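You operate a simulated robot arm through the tools that you are given. There is no shell and no other tool. Be economical: measure what you need, move in short steps, check, and stop when the job is done.

The job below is to be done with a simulated two-armed robot. You get a single attempt, and the scene is never put back.

Task
Wipe up the spill on the dressing table top with the green cloth and put it back.

The check looks at the end state, three seconds after you hand in, the way a careful person would. Anything else that was tipped, shoved, dropped, spilled or broken makes it a failure. Flat cloth is picked up by pressing the open fingertips on it (5 to 10 N) and closing them slowly along it; thin cloth reads only 2 to 8 mm in the jaws.

Robot
Two 7-joint arms with two-finger parallel grippers on one trunk, on a base that drives. Base frame: it is fixed to the floor where the robot stands at the start and does not move with it; the origin is under the middle of the robot, x ahead of it, y to its left, z up. Units: cm, degrees, N and s.
The left shoulder is at the start at [6, 18.9, 110.3], the right one opposite. With the tool pointing down near the work surface each hand reaches from about 10 to 64 cm from the robot's upright axis, wherever it stands, measured 20 degrees to its own side. Places, roughly: green cloth [50, 0, 80]. Payload 3.43 kg a hand.
The tool frame of a hand sits at the grasp point between the pads (the TCP): z along the fingers, y along the line on which they close. The tips reach 3 cm beyond it. The gripper opens to 9.4 cm. The fingers are 2.8 cm wide and 1 cm thick; the gripper's body (5 by 9.6 cm) begins 5.5 cm behind the TCP.
Orientation is that of the tool frame in the base frame, as a unit quaternion [w, x, y, z]. With the fingers straight down and closing along the base's y, the tool's x points along the base's -x, its y along +y and its z along -z.

Tools
- The arms move only by the tool apply_moves. It takes "left_increments", "right_increments" or both (then of equal length, played together; a hand with none holds still); each is one flat list of numbers, 7 for each row, row after row: the shift along the tool's x, y, z in cm, then the turn, a rotation vector about the tool's x, y, z in degrees, then the gripper command, from -1 (shut) to 1 (fully open), values between in proportion. In form: [dx, dy, dz, rx, ry, rz, hand, dx, dy, dz, rx, ry, rz, hand, ...]. A call has 1 to 12 rows; each row is the pose to reach, as a shift and turn from the pose commanded when the call began, along the tool's axes at that moment. Rows are played at 5 a second. More than 5 cm and 8.6 degrees between two rows, or a gripper value outside its range, and nothing of the call is played. Where a pose cannot be reached the arm comes as near as it can. A force on the tool above 40 N (or 10 N above the force at the start of the call, whichever is more), or a blocked arm, ends the call early, and 0.2 s more pass. Each finger travels about 15.3 cm/s and halts on what it meets, pressing with about 39 N; the grip force reading is that of the motor and also rises with nothing between the fingers. The clock runs only during rows and for 0.2 s after the last one: add rows that repeat a pose to give the fingers time. The reply holds the time, the measured pose of the TCP, the force on the tool along the base axes, the opening and the grip force, in the units named above and with some noise, with the torque about the TCP (base axes, N m) and any sound that the robot's microphone picked up.
- Cameras (640 x 400 px; columns grow to the right, rows downward): "scene" is now at [0.68, -2.83, 164.55]; the picture's right is [-0.39, -0.92, 0.00], its down [-0.74, 0.31, -0.59] and it looks along [0.54, -0.23, -0.81] (base axes); focal length 276 px, centre (320, 200). "left" rides on the left gripper at [7.6, -1.4, -10.2] in its tool frame; the picture's right is [0.18, 0.98, 0.00], its down [-0.75, 0.14, -0.64] and it looks along [-0.63, 0.12, 0.77] (tool axes); focal length 243 px, centre (320, 200). "right" rides on the right gripper at [7.6, 1.4, -10.2] in its tool frame; the picture's right is [-0.18, 0.98, 0.00], its down [-0.75, -0.14, -0.64] and it looks along [-0.63, -0.12, 0.77] (tool axes); focal length 243 px, centre (320, 200). There is no depth. A picture from a camera that has moved, and an enlarged one, comes with that camera's place and axes in the base frame and with its lens.
- grab_frame(camera): a new picture of that camera. The clock stands still meanwhile.
- slide_trunk(by): slides the trunk up (or, below 0, down) by that many cm; the arms and the scene camera ride with it, the base frame stays. It gives what a move gives, with no picture.
- drive_base(legs): drives the robot by 1 to 6 legs, each [ahead, left, turn to the left] in cm, cm and degrees, along the robot's own axes; the way and the turn of a leg run together, so that a leg with both is an arc; at most 150 cm and 180 degrees a leg. The arms and the cameras ride along, it lands a little off, and it stops where it bumps. It gives what a move gives.
- turn_head(pan, tilt): turns the head with the scene camera to pan (to the left, within 86 degrees either way) and tilt (down, from -29 to 69), counted from straight ahead of the robot. It gives what a move gives.
- zoom(camera, box): a new picture of the part [left, top, right, bottom] of that camera's present view, enlarged. The clock stands still meanwhile.
- sign_off(): hands the job in; it is judged then, once.

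Work in short steps. Places have to be worked out from the pictures, the camera data and where the tool is seen: move nearer, look again, correct. Check each grasp and each placing, and mend what went wrong. You have 120 turns and 88 pictures in all, those below and enlarged ones among them. Open the grippers and draw the arms clear of the work before you hand the job in, unless the task says otherwise; then end with one line.

The tools are called after "Call:" as a command line: name --argument value ..., lists and objects as JSON in quotes. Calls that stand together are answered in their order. apply_moves: Moves the arms, as the interface text tells. Its arguments: {"type":"object","properties":{"left_increments":{"type":"array","items":{"type":"number"}},"right_increments":{"type":"array","items":{"type":"number"}}},"required":[]} The other tools are called the same way: slide_trunk (by) slides the trunk up or down; drive_base (legs) drives the base; turn_head (pan, tilt) turns the head that bears the scene camera; grab_frame (camera) takes a picture; zoom (camera, box) takes an enlarged picture of a part of a camera's view; sign_off () hands the job in.

At the start:

```text
time_s: 0.0
left_ee_pos: [44.64, -2.55, 100.5]
left_tool_rot: [0.0, 0.0, 1.0, 0.0]
left_wrist_force: [-0.1, -0.3, -0.2]
left_torque: [-0.01, 0.02, -0.02]
left_width: 9.39
left_grasp_force: 0.1
right_ee_pos: [25.47, -32.43, 97.78]
right_tool_rot: [0.0, 0.0, 1.0, 0.001]
right_wrist_force: [0.1, -0.6, 0.3]
right_torque: [0.0, 0.0, -0.01]
right_width: 9.41
right_grasp_force: 0.0
trunk travel left (down, up): [-77.5, 21.5]
robot x, y, heading: [0.0, -0.16, 0.2]
head pan, tilt: [-22.8, 53.8]
```

scene: 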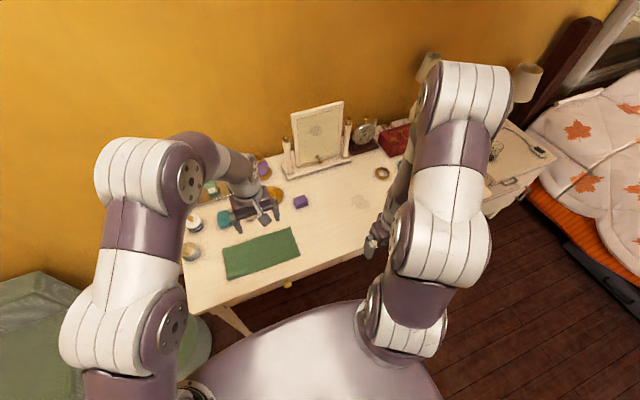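
right: 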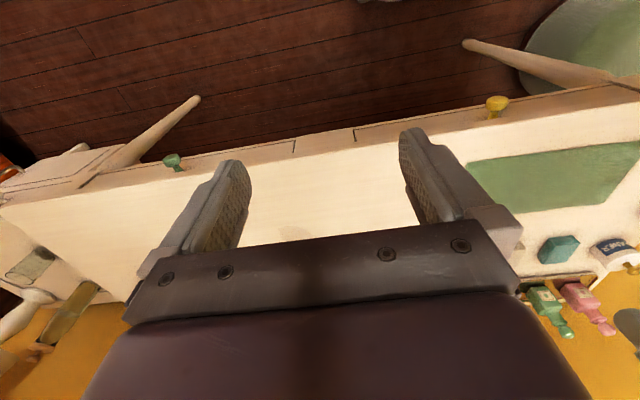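
left: 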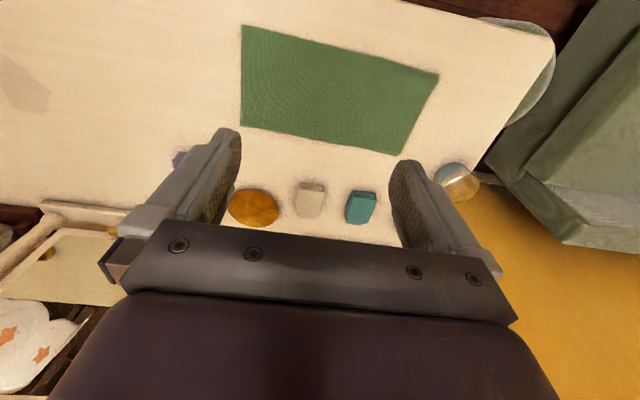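

The cloth lies at about x 41–52, y −11..11, and the spill is near [50, −43]. That puts both within the right hand's reach, so I'll lift the left arm and move it aside, then look closer.

Call:
apply_moves --left_increments '[0, 0, -4, 0, 0, 0, 1, 0, 0, -8, 0, 0, 0, 1, 3, 3, -10, 0, 0, 0, 1, 5, 7, -10, 0, 0, 0, 1, 7, 11, -10, 0, 0, 0, 1, 9, 15, -10, 0, 0, 0, 1, 11, 19, -10, 0, 0, 0, 1, 13, 23, -10, 0, 0, 0, 1, 15, 27, -10, 0, 0, 0, 1, 17, 30, -10, 0, 0, 0, 1]'

Call:
zoom --camera "scene" --box '[170, 90, 490, 290]'

```text
time_s: 2.2
left_ee_pos: [27.66, 27.62, 110.45]
left_tool_rot: [0.0, 0.001, 1.0, 0.0]
left_wrist_force: [-0.6, 0.6, -0.3]
left_torque: [0.03, -0.04, 0.0]
left_width: 9.41
left_grasp_force: 0.1
right_ee_pos: [25.51, -32.43, 97.91]
right_tool_rot: [0.0, -0.001, 1.0, 0.0]
right_wrist_force: [0.7, 0.1, -1.3]
right_torque: [0.0, 0.0, 0.0]
right_width: 9.4
right_grasp_force: 0.1
trunk travel left (down, up): [-77.5, 21.5]
robot x, y, heading: [-0.16, 0.19, -0.1]
head pan, tilt: [-22.8, 53.8]
```

```text
2.00 times, centred on (330, 190) of scene
camera zoom: at [0.61, -2.77, 164.55], right [-0.39, -0.92, 0.0], down [-0.74, 0.31, -0.59], along [0.55, -0.23, -0.81], focal length 551 px, centre (300, 220)
```

zoom: 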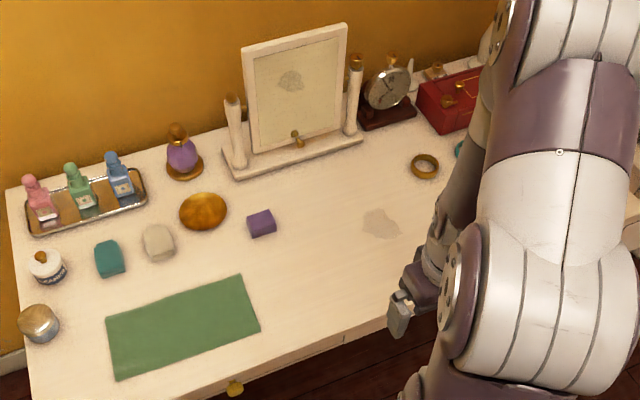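

The spill sits around [51.6, −40.5]; the matching patch in the mirror is only its reflection. I plan to pinch the cloth near its right end with the right hand, so next I'll hover above that end.

Call:
apply_moves --right_increments '[-2.6, 3, 0, 0, 0, 0, 0.5, -5.2, 6, 0, 0, 0, 0, 0.2, -7.8, 9, 0, 0, 0, 0, 0, -10.4, 12, 0, 0, 0, 0, -0.15, -13, 15, 0, 0, 0, 0, -0.15, -15.6, 18, 1, 0, 0, 0, -0.15, -18.2, 21, 2, 0, 0, 0, -0.15, -21, 24.4, 4, 0, 0, 0, -0.15, -21, 24.4, 4, 0, 0, 0, -0.15]'

Call:
grab_frame --camera "right"

Call:
zoom --camera "scene" --box '[170, 140, 490, 340]'

```text
time_s: 4.2
left_ee_pos: [27.77, 27.31, 110.62]
left_tool_rot: [0.0, 0.0, 1.0, 0.0]
left_wrist_force: [0.4, -0.5, 0.6]
left_torque: [-0.01, -0.05, -0.03]
left_width: 9.39
left_grasp_force: 0.0
right_ee_pos: [46.52, -8.03, 93.72]
right_tool_rot: [0.0, 0.0, 1.0, 0.0]
right_wrist_force: [0.1, -0.3, 0.5]
right_torque: [0.02, -0.02, 0.01]
right_width: 4.0
right_grasp_force: 0.0
trunk travel left (down, up): [-77.5, 21.5]
robot x, y, heading: [-0.13, -0.03, -0.2]
head pan, tilt: [-22.8, 53.8]
```

```text
83 pictures are left
camera right: at [39.02, -6.54, 103.93], right [0.18, 0.98, 0.0], down [0.75, -0.14, 0.64], along [0.63, -0.12, -0.77], focal length 243 px, centre (320, 200)
```

right: 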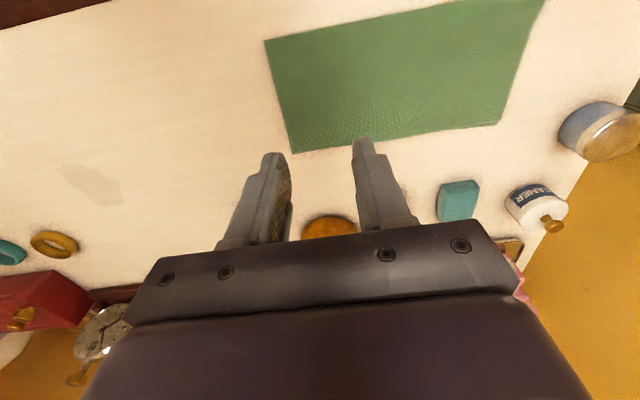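

```text
2.00 times, centred on (330, 240) of scene
camera zoom: at [0.58, -2.89, 164.55], right [-0.39, -0.92, 0.0], down [-0.74, 0.31, -0.59], along [0.55, -0.23, -0.81], focal length 551 px, centre (300, 120)
```

zoom: 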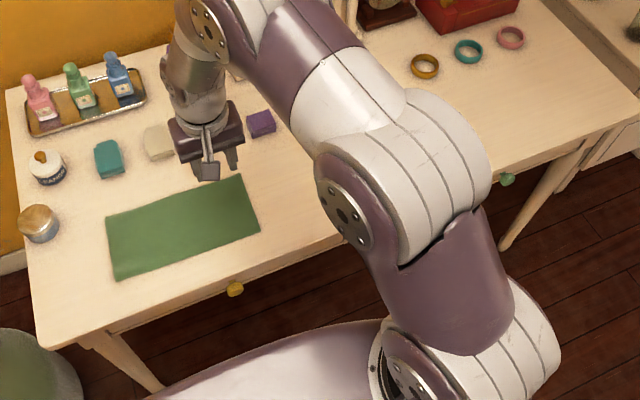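

The two views agree with each other best if the table top is at z≈76.5. I'll shift to the cloth's right end and go down to just above it.

Call:
apply_moves --right_increments '[-0.8, -1, 4, 0, 0, 0, -0.15, -0.8, -1, 8, 0, 0, 0, -0.15, -0.8, -1, 10, 0, 0, 0, -0.15, -0.8, -1, 11.5, 0, 0, 0, -0.15, -0.8, -1, 11.5, 0, 0, 0, -0.15]'

Call:
grab_frame --camera "right"

```text
time_s: 5.4
left_ee_pos: [27.67, 27.4, 110.51]
left_tool_rot: [0.0, 0.0, 1.0, 0.0]
left_wrist_force: [-0.3, 0.3, 0.4]
left_torque: [-0.03, 0.01, -0.01]
left_width: 9.43
left_grasp_force: 0.0
right_ee_pos: [47.31, -8.9, 82.28]
right_tool_rot: [0.0, 0.0, 1.0, 0.0]
right_wrist_force: [-0.6, -0.6, 0.7]
right_torque: [0.03, -0.01, 0.01]
right_width: 4.01
right_grasp_force: 0.0
trunk travel left (down, up): [-77.5, 21.5]
robot x, y, heading: [-0.12, -0.28, 0.2]
head pan, tilt: [-22.8, 53.8]
```

```text
81 pictures are left
camera right: at [39.8, -7.49, 92.44], right [0.18, 0.98, 0.0], down [0.75, -0.14, 0.64], along [0.63, -0.12, -0.77], focal length 243 px, centre (320, 200)
```

right: 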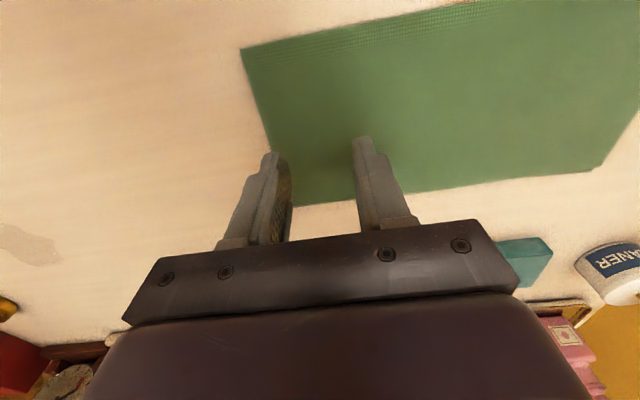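

The left finger is close to the cloth edge, so I'll shift 1 cm inward and go down in small steps until it touches.

Call:
apply_moves --right_increments '[0, 1, 0, 0, 0, 0, -0.15, 0, 1, 0.8, 0, 0, 0, -0.15, 0, 1, 1.3, 0, 0, 0, -0.15, 0, 1, 1.6, 0, 0, 0, -0.15, 0, 1, 1.9, 0, 0, 0, -0.15, 0, 1, 1.9, 0, 0, 0, -0.15]'

```text
time_s: 6.8
left_ee_pos: [27.7, 27.45, 110.51]
left_tool_rot: [0.0, 0.0, 1.0, 0.0]
left_wrist_force: [-0.1, 0.0, -0.3]
left_torque: [-0.03, 0.01, 0.02]
left_width: 9.42
left_grasp_force: 0.1
right_ee_pos: [47.28, -7.95, 80.46]
right_tool_rot: [0.001, 0.0, 1.0, 0.0]
right_wrist_force: [0.1, 0.8, -0.6]
right_torque: [-0.02, -0.03, -0.04]
right_width: 4.01
right_grasp_force: 0.0
trunk travel left (down, up): [-77.5, 21.5]
robot x, y, heading: [0.06, 0.12, 0.1]
head pan, tilt: [-22.8, 53.8]
```

No contact yet at TCP z 80.46, so I'll keep going down gently.

Call:
apply_moves --right_increments '[0, 0, 0.3, 0, 0, 0, -0.15, 0, 0, 0.6, 0, 0, 0, -0.15, 0, 0, 0.8, 0, 0, 0, -0.15, 0, 0, 0.8, 0, 0, 0, -0.15]'

```text
time_s: 7.8
left_ee_pos: [27.79, 27.45, 110.55]
left_tool_rot: [-0.001, 0.0, 1.0, 0.0]
left_wrist_force: [-0.2, 0.0, -0.7]
left_torque: [0.01, 0.0, -0.02]
left_width: 9.41
left_grasp_force: 0.1
right_ee_pos: [47.41, -8.02, 79.58]
right_tool_rot: [-0.001, 0.001, 1.0, -0.001]
right_wrist_force: [1.0, -0.2, 0.0]
right_torque: [-0.01, 0.0, 0.02]
right_width: 4.0
right_grasp_force: 0.0
trunk travel left (down, up): [-77.5, 21.5]
robot x, y, heading: [0.09, 0.32, 0.1]
head pan, tilt: [-22.8, 53.8]
```

Still no contact; continuing down.

Call:
apply_moves --right_increments '[0, 0, 0.2, 0, 0, 0, -0.15, 0, 0, 0.4, 0, 0, 0, -0.15, 0, 0, 0.6, 0, 0, 0, -0.15, 0, 0, 0.6, 0, 0, 0, -0.15]'

```text
time_s: 8.8
left_ee_pos: [27.74, 27.48, 110.56]
left_tool_rot: [0.002, 0.0, 1.0, 0.0]
left_wrist_force: [0.9, 0.3, 0.3]
left_torque: [-0.02, -0.03, 0.0]
left_width: 9.41
left_grasp_force: 0.0
right_ee_pos: [47.24, -7.93, 79.18]
right_tool_rot: [0.002, 0.0, 1.0, 0.001]
right_wrist_force: [-0.2, -0.9, 16.7]
right_torque: [-0.24, 0.0, 0.03]
right_width: 4.02
right_grasp_force: 0.1
trunk travel left (down, up): [-77.5, 21.5]
robot x, y, heading: [-0.05, -0.21, 0.4]
head pan, tilt: [-22.8, 53.8]
```

Contact reads 16.7 N, which is too firm. I'll ease off 0.12 cm and close slowly to gather the cloth.

Call:
apply_moves --right_increments '[0, 0, -0.12, 0, 0, 0, -0.15, 0, 0, -0.12, 0, 0, 0, -0.15]'

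```text
time_s: 9.4
left_ee_pos: [27.64, 27.39, 110.57]
left_tool_rot: [0.0, 0.0, 1.0, 0.0]
left_wrist_force: [0.1, -0.1, 0.3]
left_torque: [0.03, 0.03, -0.02]
left_width: 9.41
left_grasp_force: 0.1
right_ee_pos: [47.37, -8.14, 79.19]
right_tool_rot: [0.0, 0.0, 1.0, 0.0]
right_wrist_force: [1.9, -0.7, 7.9]
right_torque: [-0.09, -0.04, 0.01]
right_width: 3.98
right_grasp_force: 0.1
trunk travel left (down, up): [-77.5, 21.5]
robot x, y, heading: [-0.1, -0.17, 0.0]
head pan, tilt: [-22.8, 53.8]
```

The force is now 7.9 N, so I'll close slowly.

Call:
apply_moves --right_increments '[0, 0, 0, 0, 0, 0, -0.25, 0, 0, 0, 0, 0, 0, -0.35, 0, 0, 0, 0, 0, 0, -0.45, 0, 0, 0, 0, 0, 0, -0.55, 0, 0, 0, 0, 0, 0, -0.65, 0, 0, 0, 0, 0, 0, -0.75, 0, 0, 0, 0, 0, 0, -0.85, 0, 0, 0, 0, 0, 0, -0.95, 0, 0, 0, 0, 0, 0, -1, 0, 0, 0, 0, 0, 0, -1, 0, 0, 0, 0, 0, 0, -1]'

Call:
grab_frame --camera "right"

```text
time_s: 11.8
left_ee_pos: [27.64, 27.34, 110.48]
left_tool_rot: [0.0, 0.0, 1.0, 0.0]
left_wrist_force: [0.0, -0.5, 0.2]
left_torque: [-0.02, 0.04, 0.04]
left_width: 9.4
left_grasp_force: 0.2
right_ee_pos: [47.28, -8.02, 79.19]
right_tool_rot: [0.0, 0.0, 1.0, 0.0]
right_wrist_force: [0.2, -0.6, 6.7]
right_torque: [0.0, 0.01, 0.01]
right_width: 0.31
right_grasp_force: 38.3
trunk travel left (down, up): [-77.5, 21.5]
robot x, y, heading: [0.03, -0.1, 0.2]
head pan, tilt: [-22.8, 53.8]
```

```text
80 pictures are left
camera right: at [39.82, -6.59, 89.37], right [0.18, 0.98, 0.0], down [0.75, -0.14, 0.64], along [0.63, -0.12, -0.77], focal length 243 px, centre (320, 200)
```

right: 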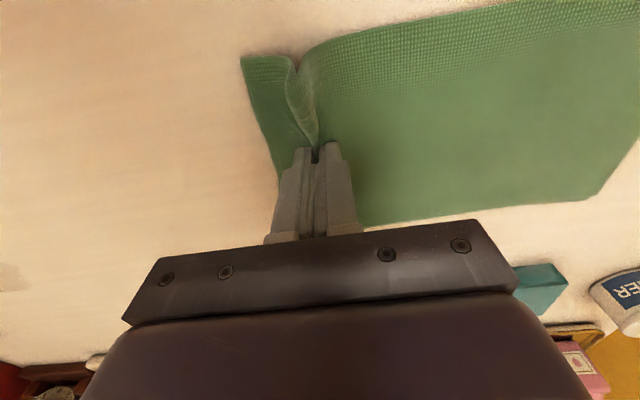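

The cloth is gripped (0.31 cm), and contact puts the table top at z≈76.2. That moves the spill to x 50–57.5, y −46..−38, close to the reach limit. I'll lift the cloth a bit and drive 20 cm to the right along the table.

Call:
apply_moves --right_increments '[0, 0, -2, 0, 0, 0, -1, 0, -1, -4, 0, 0, 0, -1, 0, -2, -6, 0, 0, 0, -1, 0, -2, -6, 0, 0, 0, -1]'

Call:
drive_base --legs '[[0, -20, 0]]'

Call:
grab_frame --camera "scene"

Call:
grab_frame --camera "right"

```text
time_s: 12.8
left_ee_pos: [27.7, 27.46, 110.57]
left_tool_rot: [0.0, -0.001, 1.0, 0.001]
left_wrist_force: [0.2, 0.3, 0.4]
left_torque: [-0.02, -0.01, -0.01]
left_width: 9.39
left_grasp_force: 0.1
right_ee_pos: [47.16, -9.94, 85.27]
right_tool_rot: [0.0, 0.0, 1.0, 0.0]
right_wrist_force: [0.5, 0.0, 0.3]
right_torque: [-0.01, 0.01, 0.02]
right_width: 0.3
right_grasp_force: 37.2
trunk travel left (down, up): [-77.5, 21.5]
robot x, y, heading: [-0.07, -0.09, 0.4]
head pan, tilt: [-22.8, 53.8]
```

```text
time_s: 14.4
left_ee_pos: [27.64, 7.62, 110.48]
left_tool_rot: [0.0, 0.0, 1.0, 0.0]
left_wrist_force: [0.5, -0.5, -0.2]
left_torque: [-0.04, -0.01, 0.01]
left_width: 9.41
left_grasp_force: 0.2
right_ee_pos: [47.12, -29.76, 85.37]
right_tool_rot: [0.001, 0.001, 1.0, 0.0]
right_wrist_force: [0.0, 0.5, -1.4]
right_torque: [-0.04, 0.02, 0.03]
right_width: 0.26
right_grasp_force: 37.7
trunk travel left (down, up): [-77.5, 21.5]
robot x, y, heading: [-0.38, -20.07, -0.3]
head pan, tilt: [-22.8, 53.8]
```

```text
79 pictures are left
camera scene: at [0.66, -22.6, 164.55], right [-0.39, -0.92, 0.0], down [-0.74, 0.31, -0.59], along [0.54, -0.23, -0.81], focal length 276 px, centre (320, 200)
```

scene: 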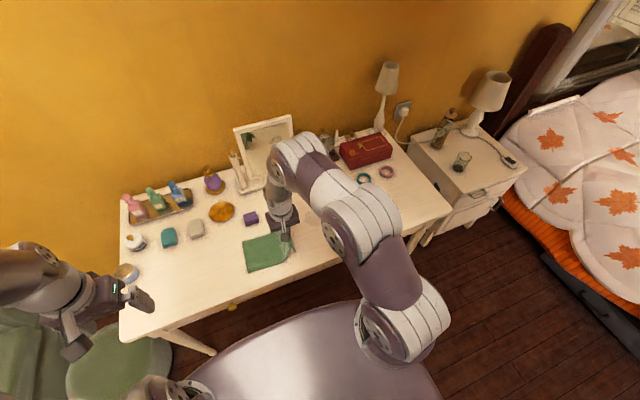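

```text
78 pictures are left
camera right: at [39.68, -28.24, 95.46], right [0.18, 0.98, 0.0], down [0.75, -0.14, 0.64], along [0.63, -0.12, -0.77], focal length 243 px, centre (320, 200)
```

right: 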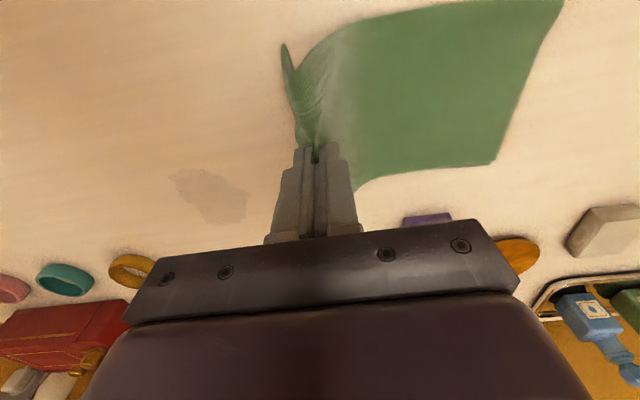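

The drive worked, and the spill now measures x 49.7–57.3, y −45..−38. I'll lower to its near edge at [50.5, −35] and make the first stroke towards −y.

Call:
apply_moves --right_increments '[-1.7, -2.6, 2, 0, 0, 0, -1, -3.4, -5.2, 4, 0, 0, 0, -1, -3.4, -5.2, 5.6, 0, 0, 0, -1, -3.4, -5.2, 6.1, 0, 0, 0, -1, -3.4, -5.2, 6.1, 0, 0, 0, -1]'

```text
time_s: 15.6
left_ee_pos: [27.76, 7.57, 110.39]
left_tool_rot: [0.0, 0.0, 1.0, 0.0]
left_wrist_force: [0.2, 0.1, 0.2]
left_torque: [0.01, 0.01, -0.01]
left_width: 9.42
left_grasp_force: 0.0
right_ee_pos: [50.73, -34.79, 79.38]
right_tool_rot: [0.001, 0.0, 1.0, 0.001]
right_wrist_force: [-0.7, 0.3, 6.8]
right_torque: [0.03, 0.02, -0.02]
right_width: 0.31
right_grasp_force: 37.5
trunk travel left (down, up): [-77.5, 21.5]
robot x, y, heading: [0.05, -20.08, -0.4]
head pan, tilt: [-22.8, 53.8]
```

It's pressing at 6.8 N, so I'll stroke −y by 13 cm.

Call:
apply_moves --right_increments '[0, -2, 0, 0, 0, 0, -1, 0, -4, 0, 0, 0, 0, -1, 0, -6, 0, 0, 0, 0, -1, 0, -8, 0, 0, 0, 0, -1, 0, -10, 0, 0, 0, 0, -1, 0, -12, 0, 0, 0, 0, -1, 0, -13, 0, 0, 0, 0, -1]'

Call:
grab_frame --camera "right"

```text
time_s: 17.2
left_ee_pos: [27.63, 7.58, 110.45]
left_tool_rot: [0.001, 0.0, 1.0, 0.0]
left_wrist_force: [0.6, -0.7, 0.3]
left_torque: [0.03, 0.0, 0.02]
left_width: 9.4
left_grasp_force: 0.1
right_ee_pos: [50.52, -47.69, 79.37]
right_tool_rot: [0.001, 0.0, 1.0, 0.0]
right_wrist_force: [0.0, 1.1, 3.7]
right_torque: [0.11, 0.01, 0.0]
right_width: 0.29
right_grasp_force: 37.5
trunk travel left (down, up): [-77.5, 21.5]
robot x, y, heading: [0.04, -19.58, -0.1]
head pan, tilt: [-22.8, 53.8]
```

```text
77 pictures are left
camera right: at [43.05, -46.37, 89.47], right [0.18, 0.98, 0.0], down [0.75, -0.14, 0.64], along [0.63, -0.12, -0.77], focal length 243 px, centre (320, 200)
```

right: 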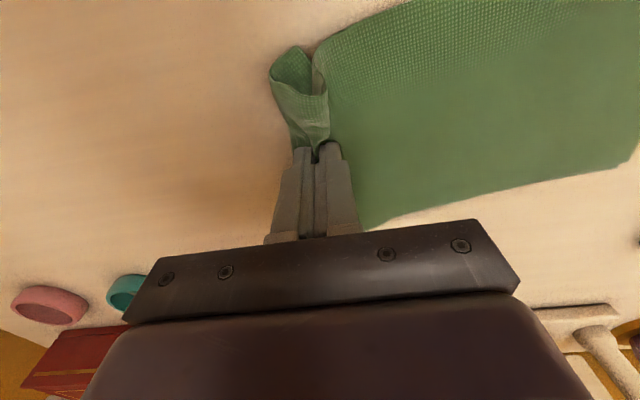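

The first stroke went well with the cloth trailing flat. I'll lift slightly, go back and stroke at x≈52.5.

Call:
apply_moves --right_increments '[0, 0, -3, 0, 0, 0, -1, -2, 4.5, -3, 0, 0, 0, -1, -2, 9, -3, 0, 0, 0, -1, -2, 12.5, -3, 0, 0, 0, -1, -2, 12.5, 0, 0, 0, 0, -1, -2, 12.5, 0.1, 0, 0, 0, -1, -2, 10, 0.1, 0, 0, 0, -1, -2, 7.5, 0.1, 0, 0, 0, -1, -2, 5, 0.1, 0, 0, 0, -1, -2, 2.5, 0.1, 0, 0, 0, -1, -2, 0, 0.1, 0, 0, 0, -1, -2, 0, 0.1, 0, 0, 0, -1]'

Call:
grab_frame --camera "right"

```text
time_s: 19.6
left_ee_pos: [27.48, 7.63, 110.51]
left_tool_rot: [0.001, 0.001, 1.0, 0.0]
left_wrist_force: [-0.5, 0.3, 0.4]
left_torque: [0.04, 0.0, -0.02]
left_width: 9.41
left_grasp_force: 0.1
right_ee_pos: [52.78, -47.54, 79.42]
right_tool_rot: [0.005, 0.0, 1.0, 0.0]
right_wrist_force: [-6.3, 3.6, 27.7]
right_torque: [-0.03, 0.19, -0.06]
right_width: 0.31
right_grasp_force: 37.4
trunk travel left (down, up): [-77.5, 21.5]
robot x, y, heading: [0.03, -19.84, 0.0]
head pan, tilt: [-22.8, 53.8]
stopped in row 12 (right hand): the force on the tool passed its limit at 42 N (the readings are from after the stop); the commanded pose is now the measured one
```

```text
76 pictures are left
camera right: at [45.16, -45.99, 89.55], right [0.18, 0.98, 0.0], down [0.75, -0.14, 0.65], along [0.64, -0.12, -0.76], focal length 243 px, centre (320, 200)
```

right: 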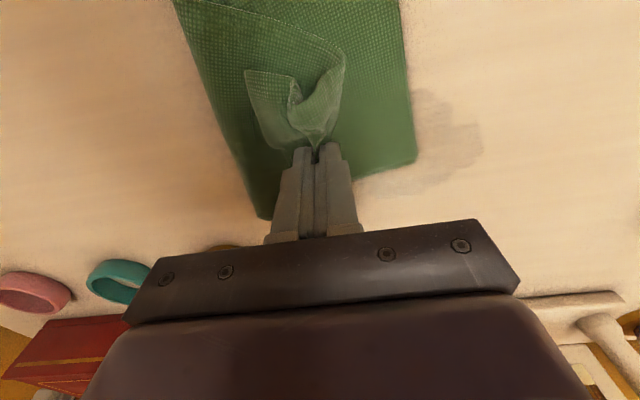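

The back-stroke landed on the cloth's own tail and doubled it over. Part of the spill is still visible around [54, −39.5]. I'll lift high so the cloth hangs free again, then look.

Call:
apply_moves --right_increments '[0, 0, -4, 0, 0, 0, -1, 0, 0, -8, 0, 0, 0, -1, 0, 0, -12, 0, 0, 0, -1, 0, 0, -16, 0, 0, 0, -1, 0, 0, -20, 0, 0, 0, -1, 0, 0, -22, 0, 0, 0, -1, 0, 0, -22, 0, 0, 0, -1, 0, 0, -22, 0, 0, 0, -1]'

Call:
grab_frame --camera "right"

Call:
zoom --camera "scene" --box '[200, 100, 440, 250]'

```text
time_s: 21.4
left_ee_pos: [27.83, 7.73, 110.38]
left_tool_rot: [0.0, 0.001, 1.0, 0.0]
left_wrist_force: [0.1, -0.5, 0.1]
left_torque: [-0.03, 0.0, -0.03]
left_width: 9.39
left_grasp_force: 0.0
right_ee_pos: [52.58, -47.62, 101.16]
right_tool_rot: [0.002, 0.0, 1.0, -0.001]
right_wrist_force: [-0.3, -0.5, 0.1]
right_torque: [-0.01, -0.03, 0.01]
right_width: 0.28
right_grasp_force: 37.7
trunk travel left (down, up): [-77.5, 21.5]
robot x, y, heading: [0.18, -19.95, 0.1]
head pan, tilt: [-22.8, 53.8]
```

```text
75 pictures are left
camera right: at [45.02, -46.15, 111.3], right [0.18, 0.98, 0.0], down [0.75, -0.14, 0.65], along [0.63, -0.12, -0.76], focal length 243 px, centre (320, 200)
```

right: 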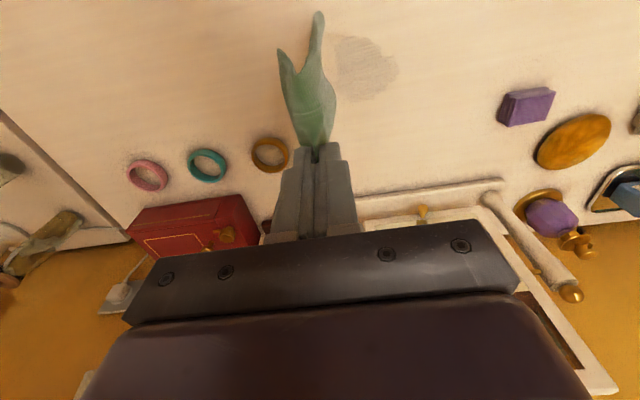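

```text
2.67 times, centred on (320, 175) of scene
camera zoom: at [0.66, -22.61, 164.55], right [-0.39, -0.92, 0.0], down [-0.74, 0.31, -0.59], along [0.54, -0.23, -0.81], focal length 735 px, centre (320, 267)
```

zoom: 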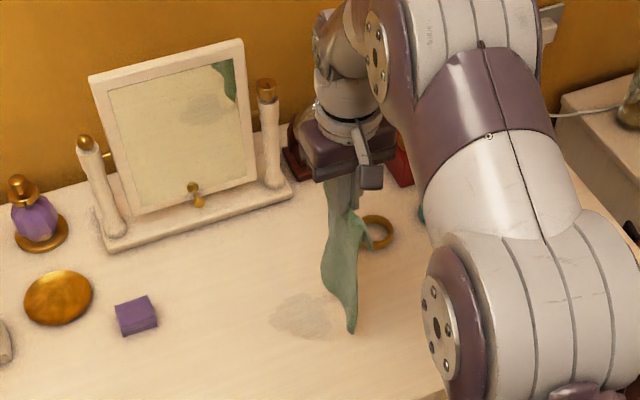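

The cloth hangs free. I'll zoom in to see whether the first pass thinned the spill.

Call:
zoom --camera "right" --box '[272, 10, 432, 110]'

```text
4.00 times, centred on (352, 60) of right
camera zoom: at [45.02, -46.15, 111.3], right [0.18, 0.98, 0.0], down [0.75, -0.14, 0.65], along [0.63, -0.12, -0.76], focal length 970 px, centre (192, 760)
```

zoom: 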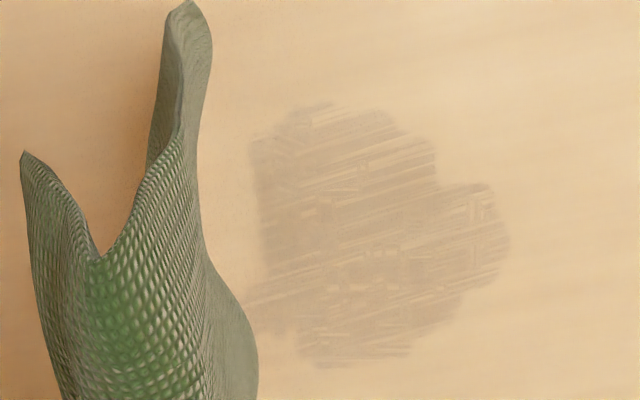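

The spill has thinned into streaks, so passes do work and it needs more of them. I'll come back over the near +y edge and lower, laying the cloth so its tail trails to +y.

Call:
apply_moves --right_increments '[0, 4.5, 0, 0, 0, 0, -1, 0, 9, 0, 0, 0, 0, -1, 0, 13.5, 0, 0, 0, 0, -1, 0, 17, 0, 0, 0, 0, -1, 0, 18, 3, 0, 0, 0, -1, 0, 16.5, 7, 0, 0, 0, -1, 0, 15, 11, 0, 0, 0, -1, 0, 13.5, 15, 0, 0, 0, -1, 0, 12, 18.5, 0, 0, 0, -1, 0, 11, 21, 0, 0, 0, -1, 0, 11, 21, 0, 0, 0, -1]'

Call:
grab_frame --camera "right"

```text
time_s: 23.8
left_ee_pos: [27.73, 7.61, 110.52]
left_tool_rot: [0.0, 0.0, 1.0, 0.0]
left_wrist_force: [0.3, 0.7, 0.2]
left_torque: [0.01, 0.0, 0.0]
left_width: 9.4
left_grasp_force: 0.0
right_ee_pos: [52.6, -36.57, 79.95]
right_tool_rot: [0.002, -0.001, 1.0, 0.0]
right_wrist_force: [-0.5, 0.2, 0.9]
right_torque: [0.01, -0.01, 0.0]
right_width: 0.31
right_grasp_force: 37.7
trunk travel left (down, up): [-77.5, 21.5]
robot x, y, heading: [0.43, -19.71, -0.1]
head pan, tilt: [-22.8, 53.8]
```

```text
72 pictures are left
camera right: at [45.14, -35.1, 90.11], right [0.18, 0.98, 0.0], down [0.75, -0.14, 0.65], along [0.63, -0.12, -0.76], focal length 243 px, centre (320, 200)
```

right: 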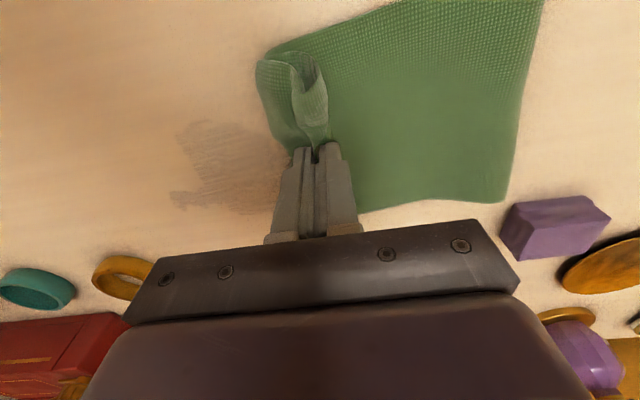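

The cloth is laid flat with the tail trailing. Now I'll press and stroke −y along x≈52.6.

Call:
apply_moves --right_increments '[0, 0, 0.65, 0, 0, 0, -1, 0, -2, 0.7, 0, 0, 0, -1, 0, -4, 0.75, 0, 0, 0, -1, 0, -6, 0.75, 0, 0, 0, -1, 0, -8, 0.75, 0, 0, 0, -1, 0, -10, 0.75, 0, 0, 0, -1, 0, -12, 0.75, 0, 0, 0, -1]'

Call:
apply_moves --right_increments '[0, 0, -4, 0, 0, 0, -1, 0, 0, -8, 0, 0, 0, -1, 0, 0, -12, 0, 0, 0, -1, 0, 0, -16, 0, 0, 0, -1, 0, 0, -20, 0, 0, 0, -1, 0, 4, -22, 0, 0, 0, -1, 0, 8, -22, 0, 0, 0, -1, 0, 12, -22, 0, 0, 0, -1, 0, 16, -22, 0, 0, 0, -1, 0, 18, -22, 0, 0, 0, -1]'

Call:
grab_frame --camera "right"

```text
time_s: 25.4
left_ee_pos: [27.43, 7.64, 110.5]
left_tool_rot: [0.001, -0.001, 1.0, -0.001]
left_wrist_force: [-0.2, 0.3, -1.1]
left_torque: [0.0, 0.01, 0.0]
left_width: 9.4
left_grasp_force: 0.2
right_ee_pos: [52.6, -48.49, 79.56]
right_tool_rot: [0.003, 0.0, 1.0, -0.001]
right_wrist_force: [1.1, 6.2, 17.1]
right_torque: [0.14, -0.03, 0.03]
right_width: 0.29
right_grasp_force: 37.6
trunk travel left (down, up): [-77.5, 21.5]
robot x, y, heading: [0.08, -19.65, 0.0]
head pan, tilt: [-22.8, 53.8]
```

```text
time_s: 27.6
left_ee_pos: [27.66, 7.62, 110.46]
left_tool_rot: [-0.001, 0.0, 1.0, -0.001]
left_wrist_force: [-0.2, 0.0, -0.2]
left_torque: [0.01, 0.0, -0.01]
left_width: 9.42
left_grasp_force: 0.0
right_ee_pos: [52.57, -30.54, 101.32]
right_tool_rot: [0.001, 0.0, 1.0, 0.0]
right_wrist_force: [0.1, 0.2, 0.1]
right_torque: [0.03, -0.04, -0.02]
right_width: 0.27
right_grasp_force: 38.0
trunk travel left (down, up): [-77.5, 21.5]
robot x, y, heading: [0.07, -19.78, -0.0]
head pan, tilt: [-22.8, 53.8]
```

```text
71 pictures are left
camera right: at [45.11, -29.02, 111.45], right [0.18, 0.98, 0.0], down [0.75, -0.14, 0.65], along [0.63, -0.12, -0.76], focal length 243 px, centre (320, 200)
```

right: 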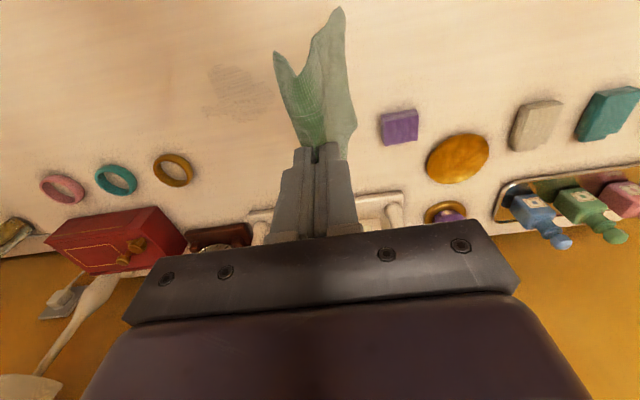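

The spill is visibly fainter. I'll repeat the cycle 1.5 cm deeper, at x≈54.

Call:
apply_moves --right_increments '[-0.5, 0, 4, 0, 0, 0, -1, -1, -1, 8, 0, 0, 0, -1, -1.5, -2, 12, 0, 0, 0, -1, -1.5, -3.5, 16, 0, 0, 0, -1, -1.5, -5, 20, 0, 0, 0, -1, -1.5, -6, 22, 0, 0, 0, -1, -1.5, -8, 22.05, 0, 0, 0, -1, -1.5, -10, 22.05, 0, 0, 0, -1, -1.5, -12, 22.05, 0, 0, 0, -1, -1.5, -14, 22.05, 0, 0, 0, -1, -1.5, -16, 22.05, 0, 0, 0, -1, -1.5, -18, 22.05, 0, 0, 0, -1]'

Call:
apply_moves --right_increments '[0, 0, -4, 0, 0, 0, -1, 0, 0, -8, 0, 0, 0, -1, 0, 0, -12, 0, 0, 0, -1, 0, 0, -16, 0, 0, 0, -1, 0, 0, -20, 0, 0, 0, -1, 0, 4, -22, 0, 0, 0, -1, 0, 8, -22, 0, 0, 0, -1, 0, 12, -22, 0, 0, 0, -1, 0, 16, -22, 0, 0, 0, -1, 0, 18, -22, 0, 0, 0, -1]'

Call:
grab_frame --camera "right"

```text
time_s: 30.2
left_ee_pos: [27.73, 7.58, 110.47]
left_tool_rot: [-0.001, 0.0, 1.0, 0.0]
left_wrist_force: [-0.4, -0.1, 0.2]
left_torque: [0.05, 0.04, 0.01]
left_width: 9.39
left_grasp_force: 0.1
right_ee_pos: [54.21, -48.39, 79.58]
right_tool_rot: [0.003, 0.0, 1.0, 0.0]
right_wrist_force: [1.1, 3.0, 8.5]
right_torque: [0.19, 0.0, 0.03]
right_width: 0.3
right_grasp_force: 37.3
trunk travel left (down, up): [-77.5, 21.5]
robot x, y, heading: [-0.27, -19.76, 0.0]
head pan, tilt: [-22.8, 53.8]
```

```text
time_s: 32.4
left_ee_pos: [27.81, 7.68, 110.38]
left_tool_rot: [0.0, 0.001, 1.0, 0.0]
left_wrist_force: [-0.3, -0.1, -0.3]
left_torque: [0.02, -0.01, -0.04]
left_width: 9.4
left_grasp_force: 0.0
right_ee_pos: [54.16, -30.53, 101.28]
right_tool_rot: [0.002, 0.001, 1.0, 0.0]
right_wrist_force: [-0.7, 0.0, -0.2]
right_torque: [0.04, 0.0, 0.0]
right_width: 0.31
right_grasp_force: 37.9
trunk travel left (down, up): [-77.5, 21.5]
robot x, y, heading: [-0.15, -19.84, -0.1]
head pan, tilt: [-22.8, 53.8]
```

```text
70 pictures are left
camera right: at [46.63, -29.07, 111.4], right [0.18, 0.98, 0.0], down [0.75, -0.14, 0.65], along [0.63, -0.12, -0.76], focal length 243 px, centre (320, 200)
```

right: 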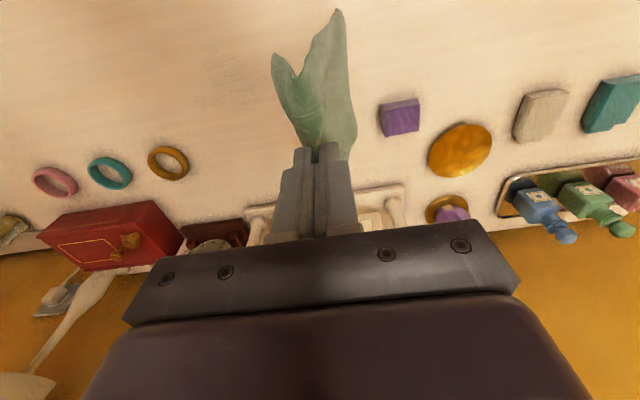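

It's nearly gone. I'll do another cycle, back 1 cm to x≈53.2.

Call:
apply_moves --right_increments '[0.5, 0, 4, 0, 0, 0, -1, 1, -1, 8, 0, 0, 0, -1, 1, -2, 12, 0, 0, 0, -1, 1, -3.5, 16, 0, 0, 0, -1, 1, -5, 20, 0, 0, 0, -1, 1, -6, 22, 0, 0, 0, -1, 1, -8, 22.05, 0, 0, 0, -1, 1, -10, 22.05, 0, 0, 0, -1, 1, -12, 22.05, 0, 0, 0, -1, 1, -14, 22.05, 0, 0, 0, -1, 1, -16, 22.05, 0, 0, 0, -1, 1, -18, 22.05, 0, 0, 0, -1]'

Call:
apply_moves --right_increments '[0, 0, -4, 0, 0, 0, -1, 0, 0, -8, 0, 0, 0, -1, 0, 0, -12, 0, 0, 0, -1, 0, 0, -16, 0, 0, 0, -1, 0, 0, -20, 0, 0, 0, -1, 0, 4, -22, 0, 0, 0, -1, 0, 8, -22, 0, 0, 0, -1, 0, 12, -22, 0, 0, 0, -1, 0, 16, -22, 0, 0, 0, -1, 0, 18, -22, 0, 0, 0, -1]'

Call:
zoom --camera "right" --box '[130, 20, 330, 145]'

```text
time_s: 35.0
left_ee_pos: [27.71, 7.61, 110.52]
left_tool_rot: [0.001, 0.0, 1.0, -0.001]
left_wrist_force: [0.6, 0.3, -0.9]
left_torque: [0.02, -0.01, 0.01]
left_width: 9.38
left_grasp_force: 0.1
right_ee_pos: [53.2, -48.35, 79.44]
right_tool_rot: [0.002, 0.0, 1.0, -0.001]
right_wrist_force: [1.1, 5.4, 13.5]
right_torque: [0.23, 0.02, 0.0]
right_width: 0.35
right_grasp_force: 37.8
trunk travel left (down, up): [-77.5, 21.5]
robot x, y, heading: [-0.11, -19.78, -0.1]
head pan, tilt: [-22.8, 53.8]
```

```text
time_s: 37.2
left_ee_pos: [27.93, 7.57, 110.45]
left_tool_rot: [-0.001, 0.001, 1.0, 0.001]
left_wrist_force: [1.1, 0.4, -0.6]
left_torque: [0.01, -0.02, -0.02]
left_width: 9.39
left_grasp_force: 0.0
right_ee_pos: [53.15, -30.38, 101.37]
right_tool_rot: [0.001, 0.0, 1.0, 0.001]
right_wrist_force: [-0.8, 0.9, 0.0]
right_torque: [-0.01, -0.02, 0.0]
right_width: 0.31
right_grasp_force: 37.4
trunk travel left (down, up): [-77.5, 21.5]
robot x, y, heading: [-0.24, -19.8, -0.2]
head pan, tilt: [-22.8, 53.8]
```

```text
3.20 times, centred on (230, 82) of right
camera zoom: at [45.56, -28.97, 111.5], right [0.18, 0.98, 0.0], down [0.75, -0.14, 0.64], along [0.63, -0.12, -0.76], focal length 776 px, centre (608, 576)
```

zoom: 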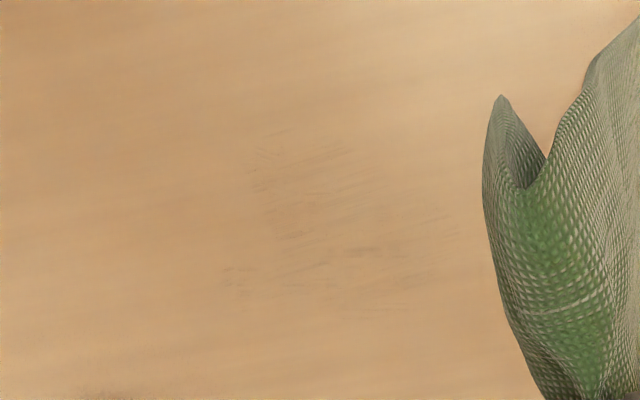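

Only faint streaks are left. I'll do two more cycles, at x≈55 and x≈52, to finish them off.

Call:
apply_moves --right_increments '[-0.5, 0, 4, 0, 0, 0, -1, -1, -1, 8, 0, 0, 0, -1, -1.8, -2, 12, 0, 0, 0, -1, -1.8, -3.5, 16, 0, 0, 0, -1, -1.8, -5, 20, 0, 0, 0, -1, -1.8, -6, 22, 0, 0, 0, -1, -1.8, -8, 22.1, 0, 0, 0, -1, -1.8, -10, 22.1, 0, 0, 0, -1, -1.8, -12, 22.1, 0, 0, 0, -1, -1.8, -14, 22.1, 0, 0, 0, -1, -1.8, -16, 22.1, 0, 0, 0, -1, -1.8, -18, 22.1, 0, 0, 0, -1]'

Call:
apply_moves --right_increments '[0, 0, -4, 0, 0, 0, -1, 0, 0, -8, 0, 0, 0, -1, 0, 0, -12, 0, 0, 0, -1, 0, 0, -16, 0, 0, 0, -1, 0, 0, -20, 0, 0, 0, -1, 0, 4, -22, 0, 0, 0, -1, 1, 8, -22, 0, 0, 0, -1, 2, 12, -22, 0, 0, 0, -1, 3, 16, -22, 0, 0, 0, -1, 3, 18, -22, 0, 0, 0, -1]'

Call:
apply_moves --right_increments '[0, 0, 4, 0, 0, 0, -1, 0, -1, 8, 0, 0, 0, -1, 0, -2, 12, 0, 0, 0, -1, 0, -3.5, 16, 0, 0, 0, -1, 0, -5, 20, 0, 0, 0, -1, 0, -6, 22, 0, 0, 0, -1, 0, -8, 22.1, 0, 0, 0, -1, 0, -10, 22.1, 0, 0, 0, -1, 0, -12, 22.1, 0, 0, 0, -1, 0, -14, 22.1, 0, 0, 0, -1, 0, -16, 22.1, 0, 0, 0, -1, 0, -18, 22.1, 0, 0, 0, -1]'

Call:
apply_moves --right_increments '[0, 0, -4, 0, 0, 0, -1, 0, 0, -8, 0, 0, 0, -1, 0, 0, -12, 0, 0, 0, -1, 0, 0, -16, 0, 0, 0, -1, 0, 0, -20, 0, 0, 0, -1, 0, 4, -22, 0, 0, 0, -1, 0, 8, -22, 0, 0, 0, -1, 0, 12, -22, 0, 0, 0, -1, 0, 16, -22, 0, 0, 0, -1, 0, 18, -22, 0, 0, 0, -1]'

Call:
zoom --camera "right" --box '[130, 20, 330, 145]'

```text
time_s: 39.8
left_ee_pos: [27.64, 7.66, 110.53]
left_tool_rot: [0.0, 0.0, 1.0, 0.0]
left_wrist_force: [0.2, -1.0, -0.7]
left_torque: [0.0, -0.01, 0.0]
left_width: 9.4
left_grasp_force: 0.0
right_ee_pos: [54.99, -48.51, 79.53]
right_tool_rot: [0.003, 0.0, 1.0, -0.001]
right_wrist_force: [0.4, 3.4, 12.3]
right_torque: [0.14, 0.02, 0.0]
right_width: 0.33
right_grasp_force: 37.6
trunk travel left (down, up): [-77.5, 21.5]
robot x, y, heading: [-0.02, -19.69, -0.0]
head pan, tilt: [-22.8, 53.8]
```

```text
time_s: 42.0
left_ee_pos: [27.74, 7.65, 110.32]
left_tool_rot: [0.0, 0.001, 1.0, 0.001]
left_wrist_force: [0.0, -0.5, 0.1]
left_torque: [0.0, -0.01, 0.01]
left_width: 9.38
left_grasp_force: 0.1
right_ee_pos: [51.88, -30.38, 101.01]
right_tool_rot: [0.002, 0.001, 1.0, 0.001]
right_wrist_force: [-0.7, -0.6, -0.4]
right_torque: [0.01, 0.02, -0.01]
right_width: 0.32
right_grasp_force: 37.8
trunk travel left (down, up): [-77.5, 21.5]
robot x, y, heading: [-0.05, -19.88, -0.4]
head pan, tilt: [-22.8, 53.8]
```

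```text
time_s: 44.7
left_ee_pos: [27.52, 7.7, 110.49]
left_tool_rot: [0.001, 0.0, 1.0, -0.001]
left_wrist_force: [-1.0, 0.1, -0.9]
left_torque: [0.0, 0.0, -0.03]
left_width: 9.39
left_grasp_force: 0.0
right_ee_pos: [51.83, -48.31, 79.37]
right_tool_rot: [0.005, 0.0, 1.0, -0.001]
right_wrist_force: [-5.0, 6.7, 26.8]
right_torque: [0.3, 0.23, 0.0]
right_width: 0.33
right_grasp_force: 37.5
trunk travel left (down, up): [-77.5, 21.5]
robot x, y, heading: [-0.3, -19.63, 0.3]
head pan, tilt: [-22.8, 53.8]
stopped in row 12 (right hand): the force on the tool passed its limit at 41 N (the readings are from after the stop); the commanded pose is now the measured one
```

```text
time_s: 46.9
left_ee_pos: [27.75, 7.63, 110.47]
left_tool_rot: [0.0, 0.0, 1.0, 0.0]
left_wrist_force: [0.3, 0.7, 1.1]
left_torque: [0.01, 0.03, -0.02]
left_width: 9.4
left_grasp_force: 0.0
right_ee_pos: [51.91, -30.23, 101.0]
right_tool_rot: [0.001, 0.001, 1.0, 0.0]
right_wrist_force: [-0.4, -0.8, -0.4]
right_torque: [-0.01, 0.01, -0.01]
right_width: 0.3
right_grasp_force: 37.7
trunk travel left (down, up): [-77.5, 21.5]
robot x, y, heading: [-0.1, -19.3, 0.1]
head pan, tilt: [-22.8, 53.8]
```

```text
3.20 times, centred on (230, 82) of right
camera zoom: at [44.31, -28.81, 111.1], right [0.19, 0.98, 0.0], down [0.75, -0.14, 0.65], along [0.63, -0.12, -0.76], focal length 776 px, centre (608, 576)
```

zoom: 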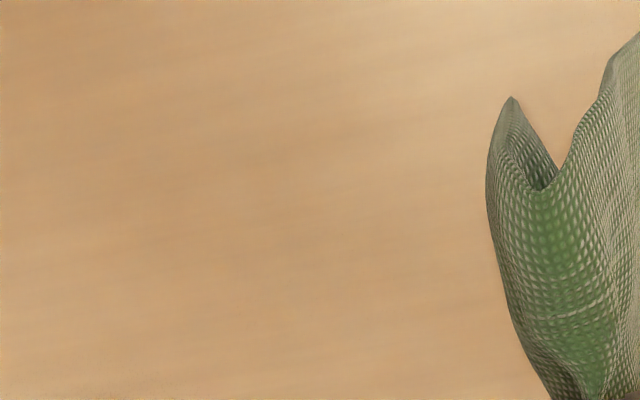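

The surface is clean. To put the cloth back, I'll pull it to x≈47.3, raise it slightly, and drive 20 cm left again.

Call:
apply_moves --right_increments '[2.3, 0, -2, 0, 0, 0, -1, 4.6, 0, -4, 0, 0, 0, -1, 4.6, 0, -4, 0, 0, 0, -1]'

Call:
drive_base --legs '[[0, 19.7, 0]]'

Call:
grab_frame --camera "right"

Call:
zoom --camera "scene" --box '[170, 90, 490, 290]'

```text
time_s: 47.7
left_ee_pos: [27.88, 7.6, 110.51]
left_tool_rot: [-0.001, 0.0, 1.0, 0.001]
left_wrist_force: [-0.1, -0.9, -0.9]
left_torque: [0.01, 0.02, 0.02]
left_width: 9.4
left_grasp_force: 0.2
right_ee_pos: [47.17, -30.35, 104.88]
right_tool_rot: [0.002, 0.0, 1.0, 0.001]
right_wrist_force: [-0.3, 0.0, -0.7]
right_torque: [-0.01, -0.01, -0.03]
right_width: 0.32
right_grasp_force: 37.4
trunk travel left (down, up): [-77.5, 21.5]
robot x, y, heading: [0.07, -19.8, -0.1]
head pan, tilt: [-22.8, 53.8]
```

```text
time_s: 49.3
left_ee_pos: [27.73, 27.24, 110.51]
left_tool_rot: [0.0, 0.001, 1.0, 0.0]
left_wrist_force: [-0.7, -0.5, 0.7]
left_torque: [0.03, 0.04, -0.01]
left_width: 9.39
left_grasp_force: 0.1
right_ee_pos: [47.24, -10.81, 105.04]
right_tool_rot: [0.002, 0.001, 1.0, 0.0]
right_wrist_force: [0.9, 0.3, 0.6]
right_torque: [0.0, 0.0, 0.01]
right_width: 0.33
right_grasp_force: 37.8
trunk travel left (down, up): [-77.5, 21.5]
robot x, y, heading: [0.27, -0.24, -0.1]
head pan, tilt: [-22.8, 53.8]
```

```text
67 pictures are left
camera right: at [39.71, -9.35, 115.08], right [0.19, 0.98, 0.0], down [0.75, -0.14, 0.65], along [0.63, -0.12, -0.76], focal length 243 px, centre (320, 200)
```

right: 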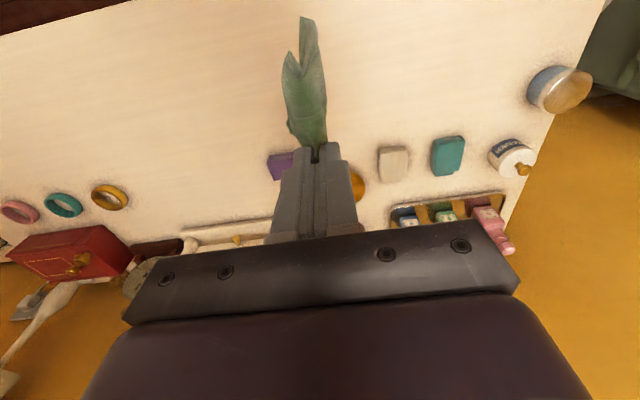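

```text
2.00 times, centred on (330, 190) of scene
camera zoom: at [0.68, -2.98, 164.55], right [-0.39, -0.92, 0.0], down [-0.74, 0.31, -0.59], along [0.54, -0.23, -0.81], focal length 551 px, centre (300, 220)
```

zoom: 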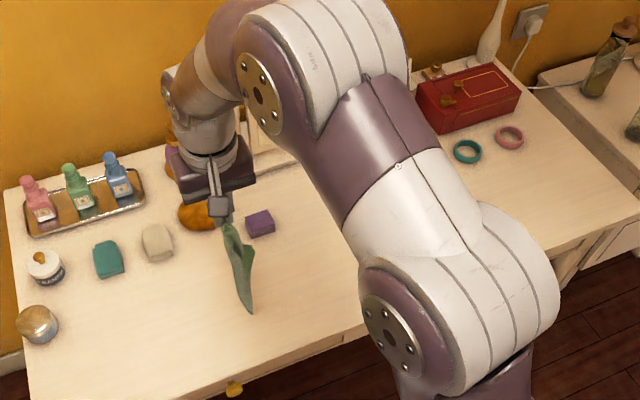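

The table is clear for laying it down. I'll swing over to y≈+7 with the tail over the home spot.

Call:
apply_moves --right_increments '[0, 4.5, 0, 0, 0, 0, -1, 0, 9, 0, 0, 0, 0, -1, 0, 13.5, 0, 0, 0, 0, -1, 0, 18, 0, 0, 0, 0, -1, 0, 18, 3.5, 0, 0, 0, -1, 0, 18, 3.5, 0, 0, 0, -1]'

Call:
apply_moves --right_increments '[0, 0, 2, 0, 0, 0, -1, 0, -1, 5, 0, 0, 0, -1, 0, -2.5, 8, 0, 0, 0, -1, 0, -4, 11, 0, 0, 0, -1, 0, -5.5, 14, 0, 0, 0, -1, 0, -7, 17, 0, 0, 0, -1, 0, -8.5, 19, 0, 0, 0, -1, 0, -10, 21, 0, 0, 0, -1, 0, -10, 21, 0, 0, 0, -1]'

Call:
grab_frame --camera "right"

```text
time_s: 50.7
left_ee_pos: [27.73, 27.16, 110.53]
left_tool_rot: [-0.001, 0.001, 1.0, 0.001]
left_wrist_force: [-0.8, -0.1, -0.2]
left_torque: [-0.02, 0.04, -0.02]
left_width: 9.36
left_grasp_force: 0.2
right_ee_pos: [47.39, 7.06, 101.52]
right_tool_rot: [0.003, 0.0, 1.0, 0.0]
right_wrist_force: [-0.4, -0.4, 0.8]
right_torque: [0.03, -0.01, 0.02]
right_width: 0.33
right_grasp_force: 37.4
trunk travel left (down, up): [-77.5, 21.5]
robot x, y, heading: [0.33, -0.13, -0.1]
head pan, tilt: [-22.8, 53.8]
```

```text
time_s: 52.7
left_ee_pos: [27.73, 27.22, 110.44]
left_tool_rot: [0.0, 0.001, 1.0, 0.0]
left_wrist_force: [0.6, 0.1, -0.6]
left_torque: [-0.02, -0.01, 0.02]
left_width: 9.41
left_grasp_force: 0.1
right_ee_pos: [47.3, -2.52, 80.47]
right_tool_rot: [0.003, 0.001, 1.0, 0.0]
right_wrist_force: [-0.2, -0.1, -0.5]
right_torque: [-0.01, 0.01, 0.02]
right_width: 0.29
right_grasp_force: 38.0
trunk travel left (down, up): [-77.5, 21.5]
robot x, y, heading: [-0.3, -0.1, -0.1]
head pan, tilt: [-22.8, 53.8]
```

```text
65 pictures are left
camera right: at [39.8, -1.1, 90.6], right [0.19, 0.98, 0.0], down [0.75, -0.14, 0.65], along [0.63, -0.12, -0.76], focal length 243 px, centre (320, 200)
```

right: 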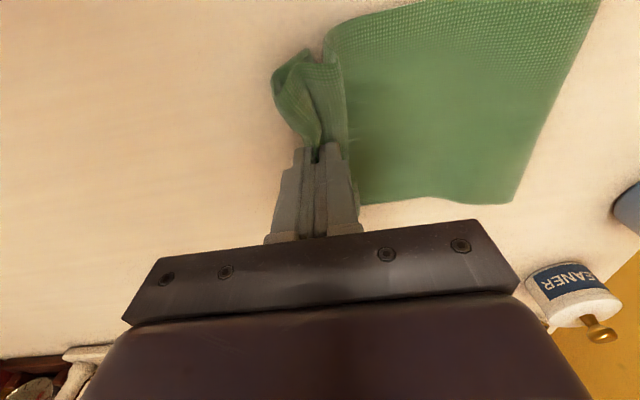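

The tail end lies at y≈11.4, matching its original place. I'll pull the gripped end gently to y≈−8 to straighten the rest.

Call:
apply_moves --right_increments '[0, -1.2, 0.3, 0, 0, 0, -1, 0, -2.4, 0.6, 0, 0, 0, -1, 0, -3.6, 0.8, 0, 0, 0, -1, 0, -4.8, 0.9, 0, 0, 0, -1, 0, -5.6, 0.9, 0, 0, 0, -1, 0, -5.6, 0.9, 0, 0, 0, -1]'

Call:
grab_frame --camera "right"

```text
time_s: 54.1
left_ee_pos: [27.77, 27.39, 110.47]
left_tool_rot: [0.0, 0.001, 1.0, -0.001]
left_wrist_force: [0.1, 0.1, 0.9]
left_torque: [0.0, 0.0, 0.01]
left_width: 9.4
left_grasp_force: 0.1
right_ee_pos: [47.43, -8.39, 79.72]
right_tool_rot: [0.003, 0.001, 1.0, 0.0]
right_wrist_force: [0.6, 1.1, 2.4]
right_torque: [0.02, -0.01, 0.03]
right_width: 0.33
right_grasp_force: 37.5
trunk travel left (down, up): [-77.5, 21.5]
robot x, y, heading: [-0.04, 0.04, 0.1]
head pan, tilt: [-22.8, 53.8]
```

```text
64 pictures are left
camera right: at [39.9, -6.89, 89.82], right [0.19, 0.98, 0.0], down [0.75, -0.14, 0.65], along [0.63, -0.12, -0.76], focal length 243 px, centre (320, 200)
```

right: 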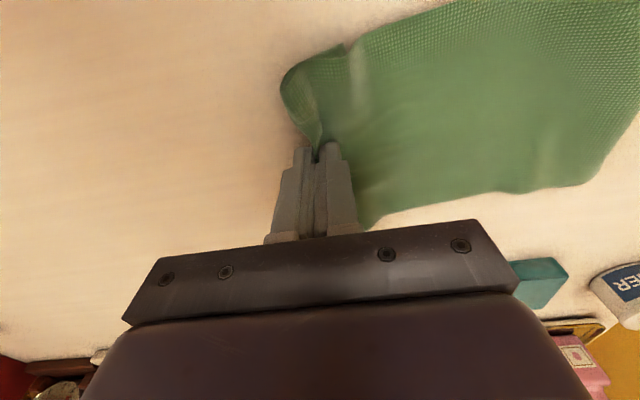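

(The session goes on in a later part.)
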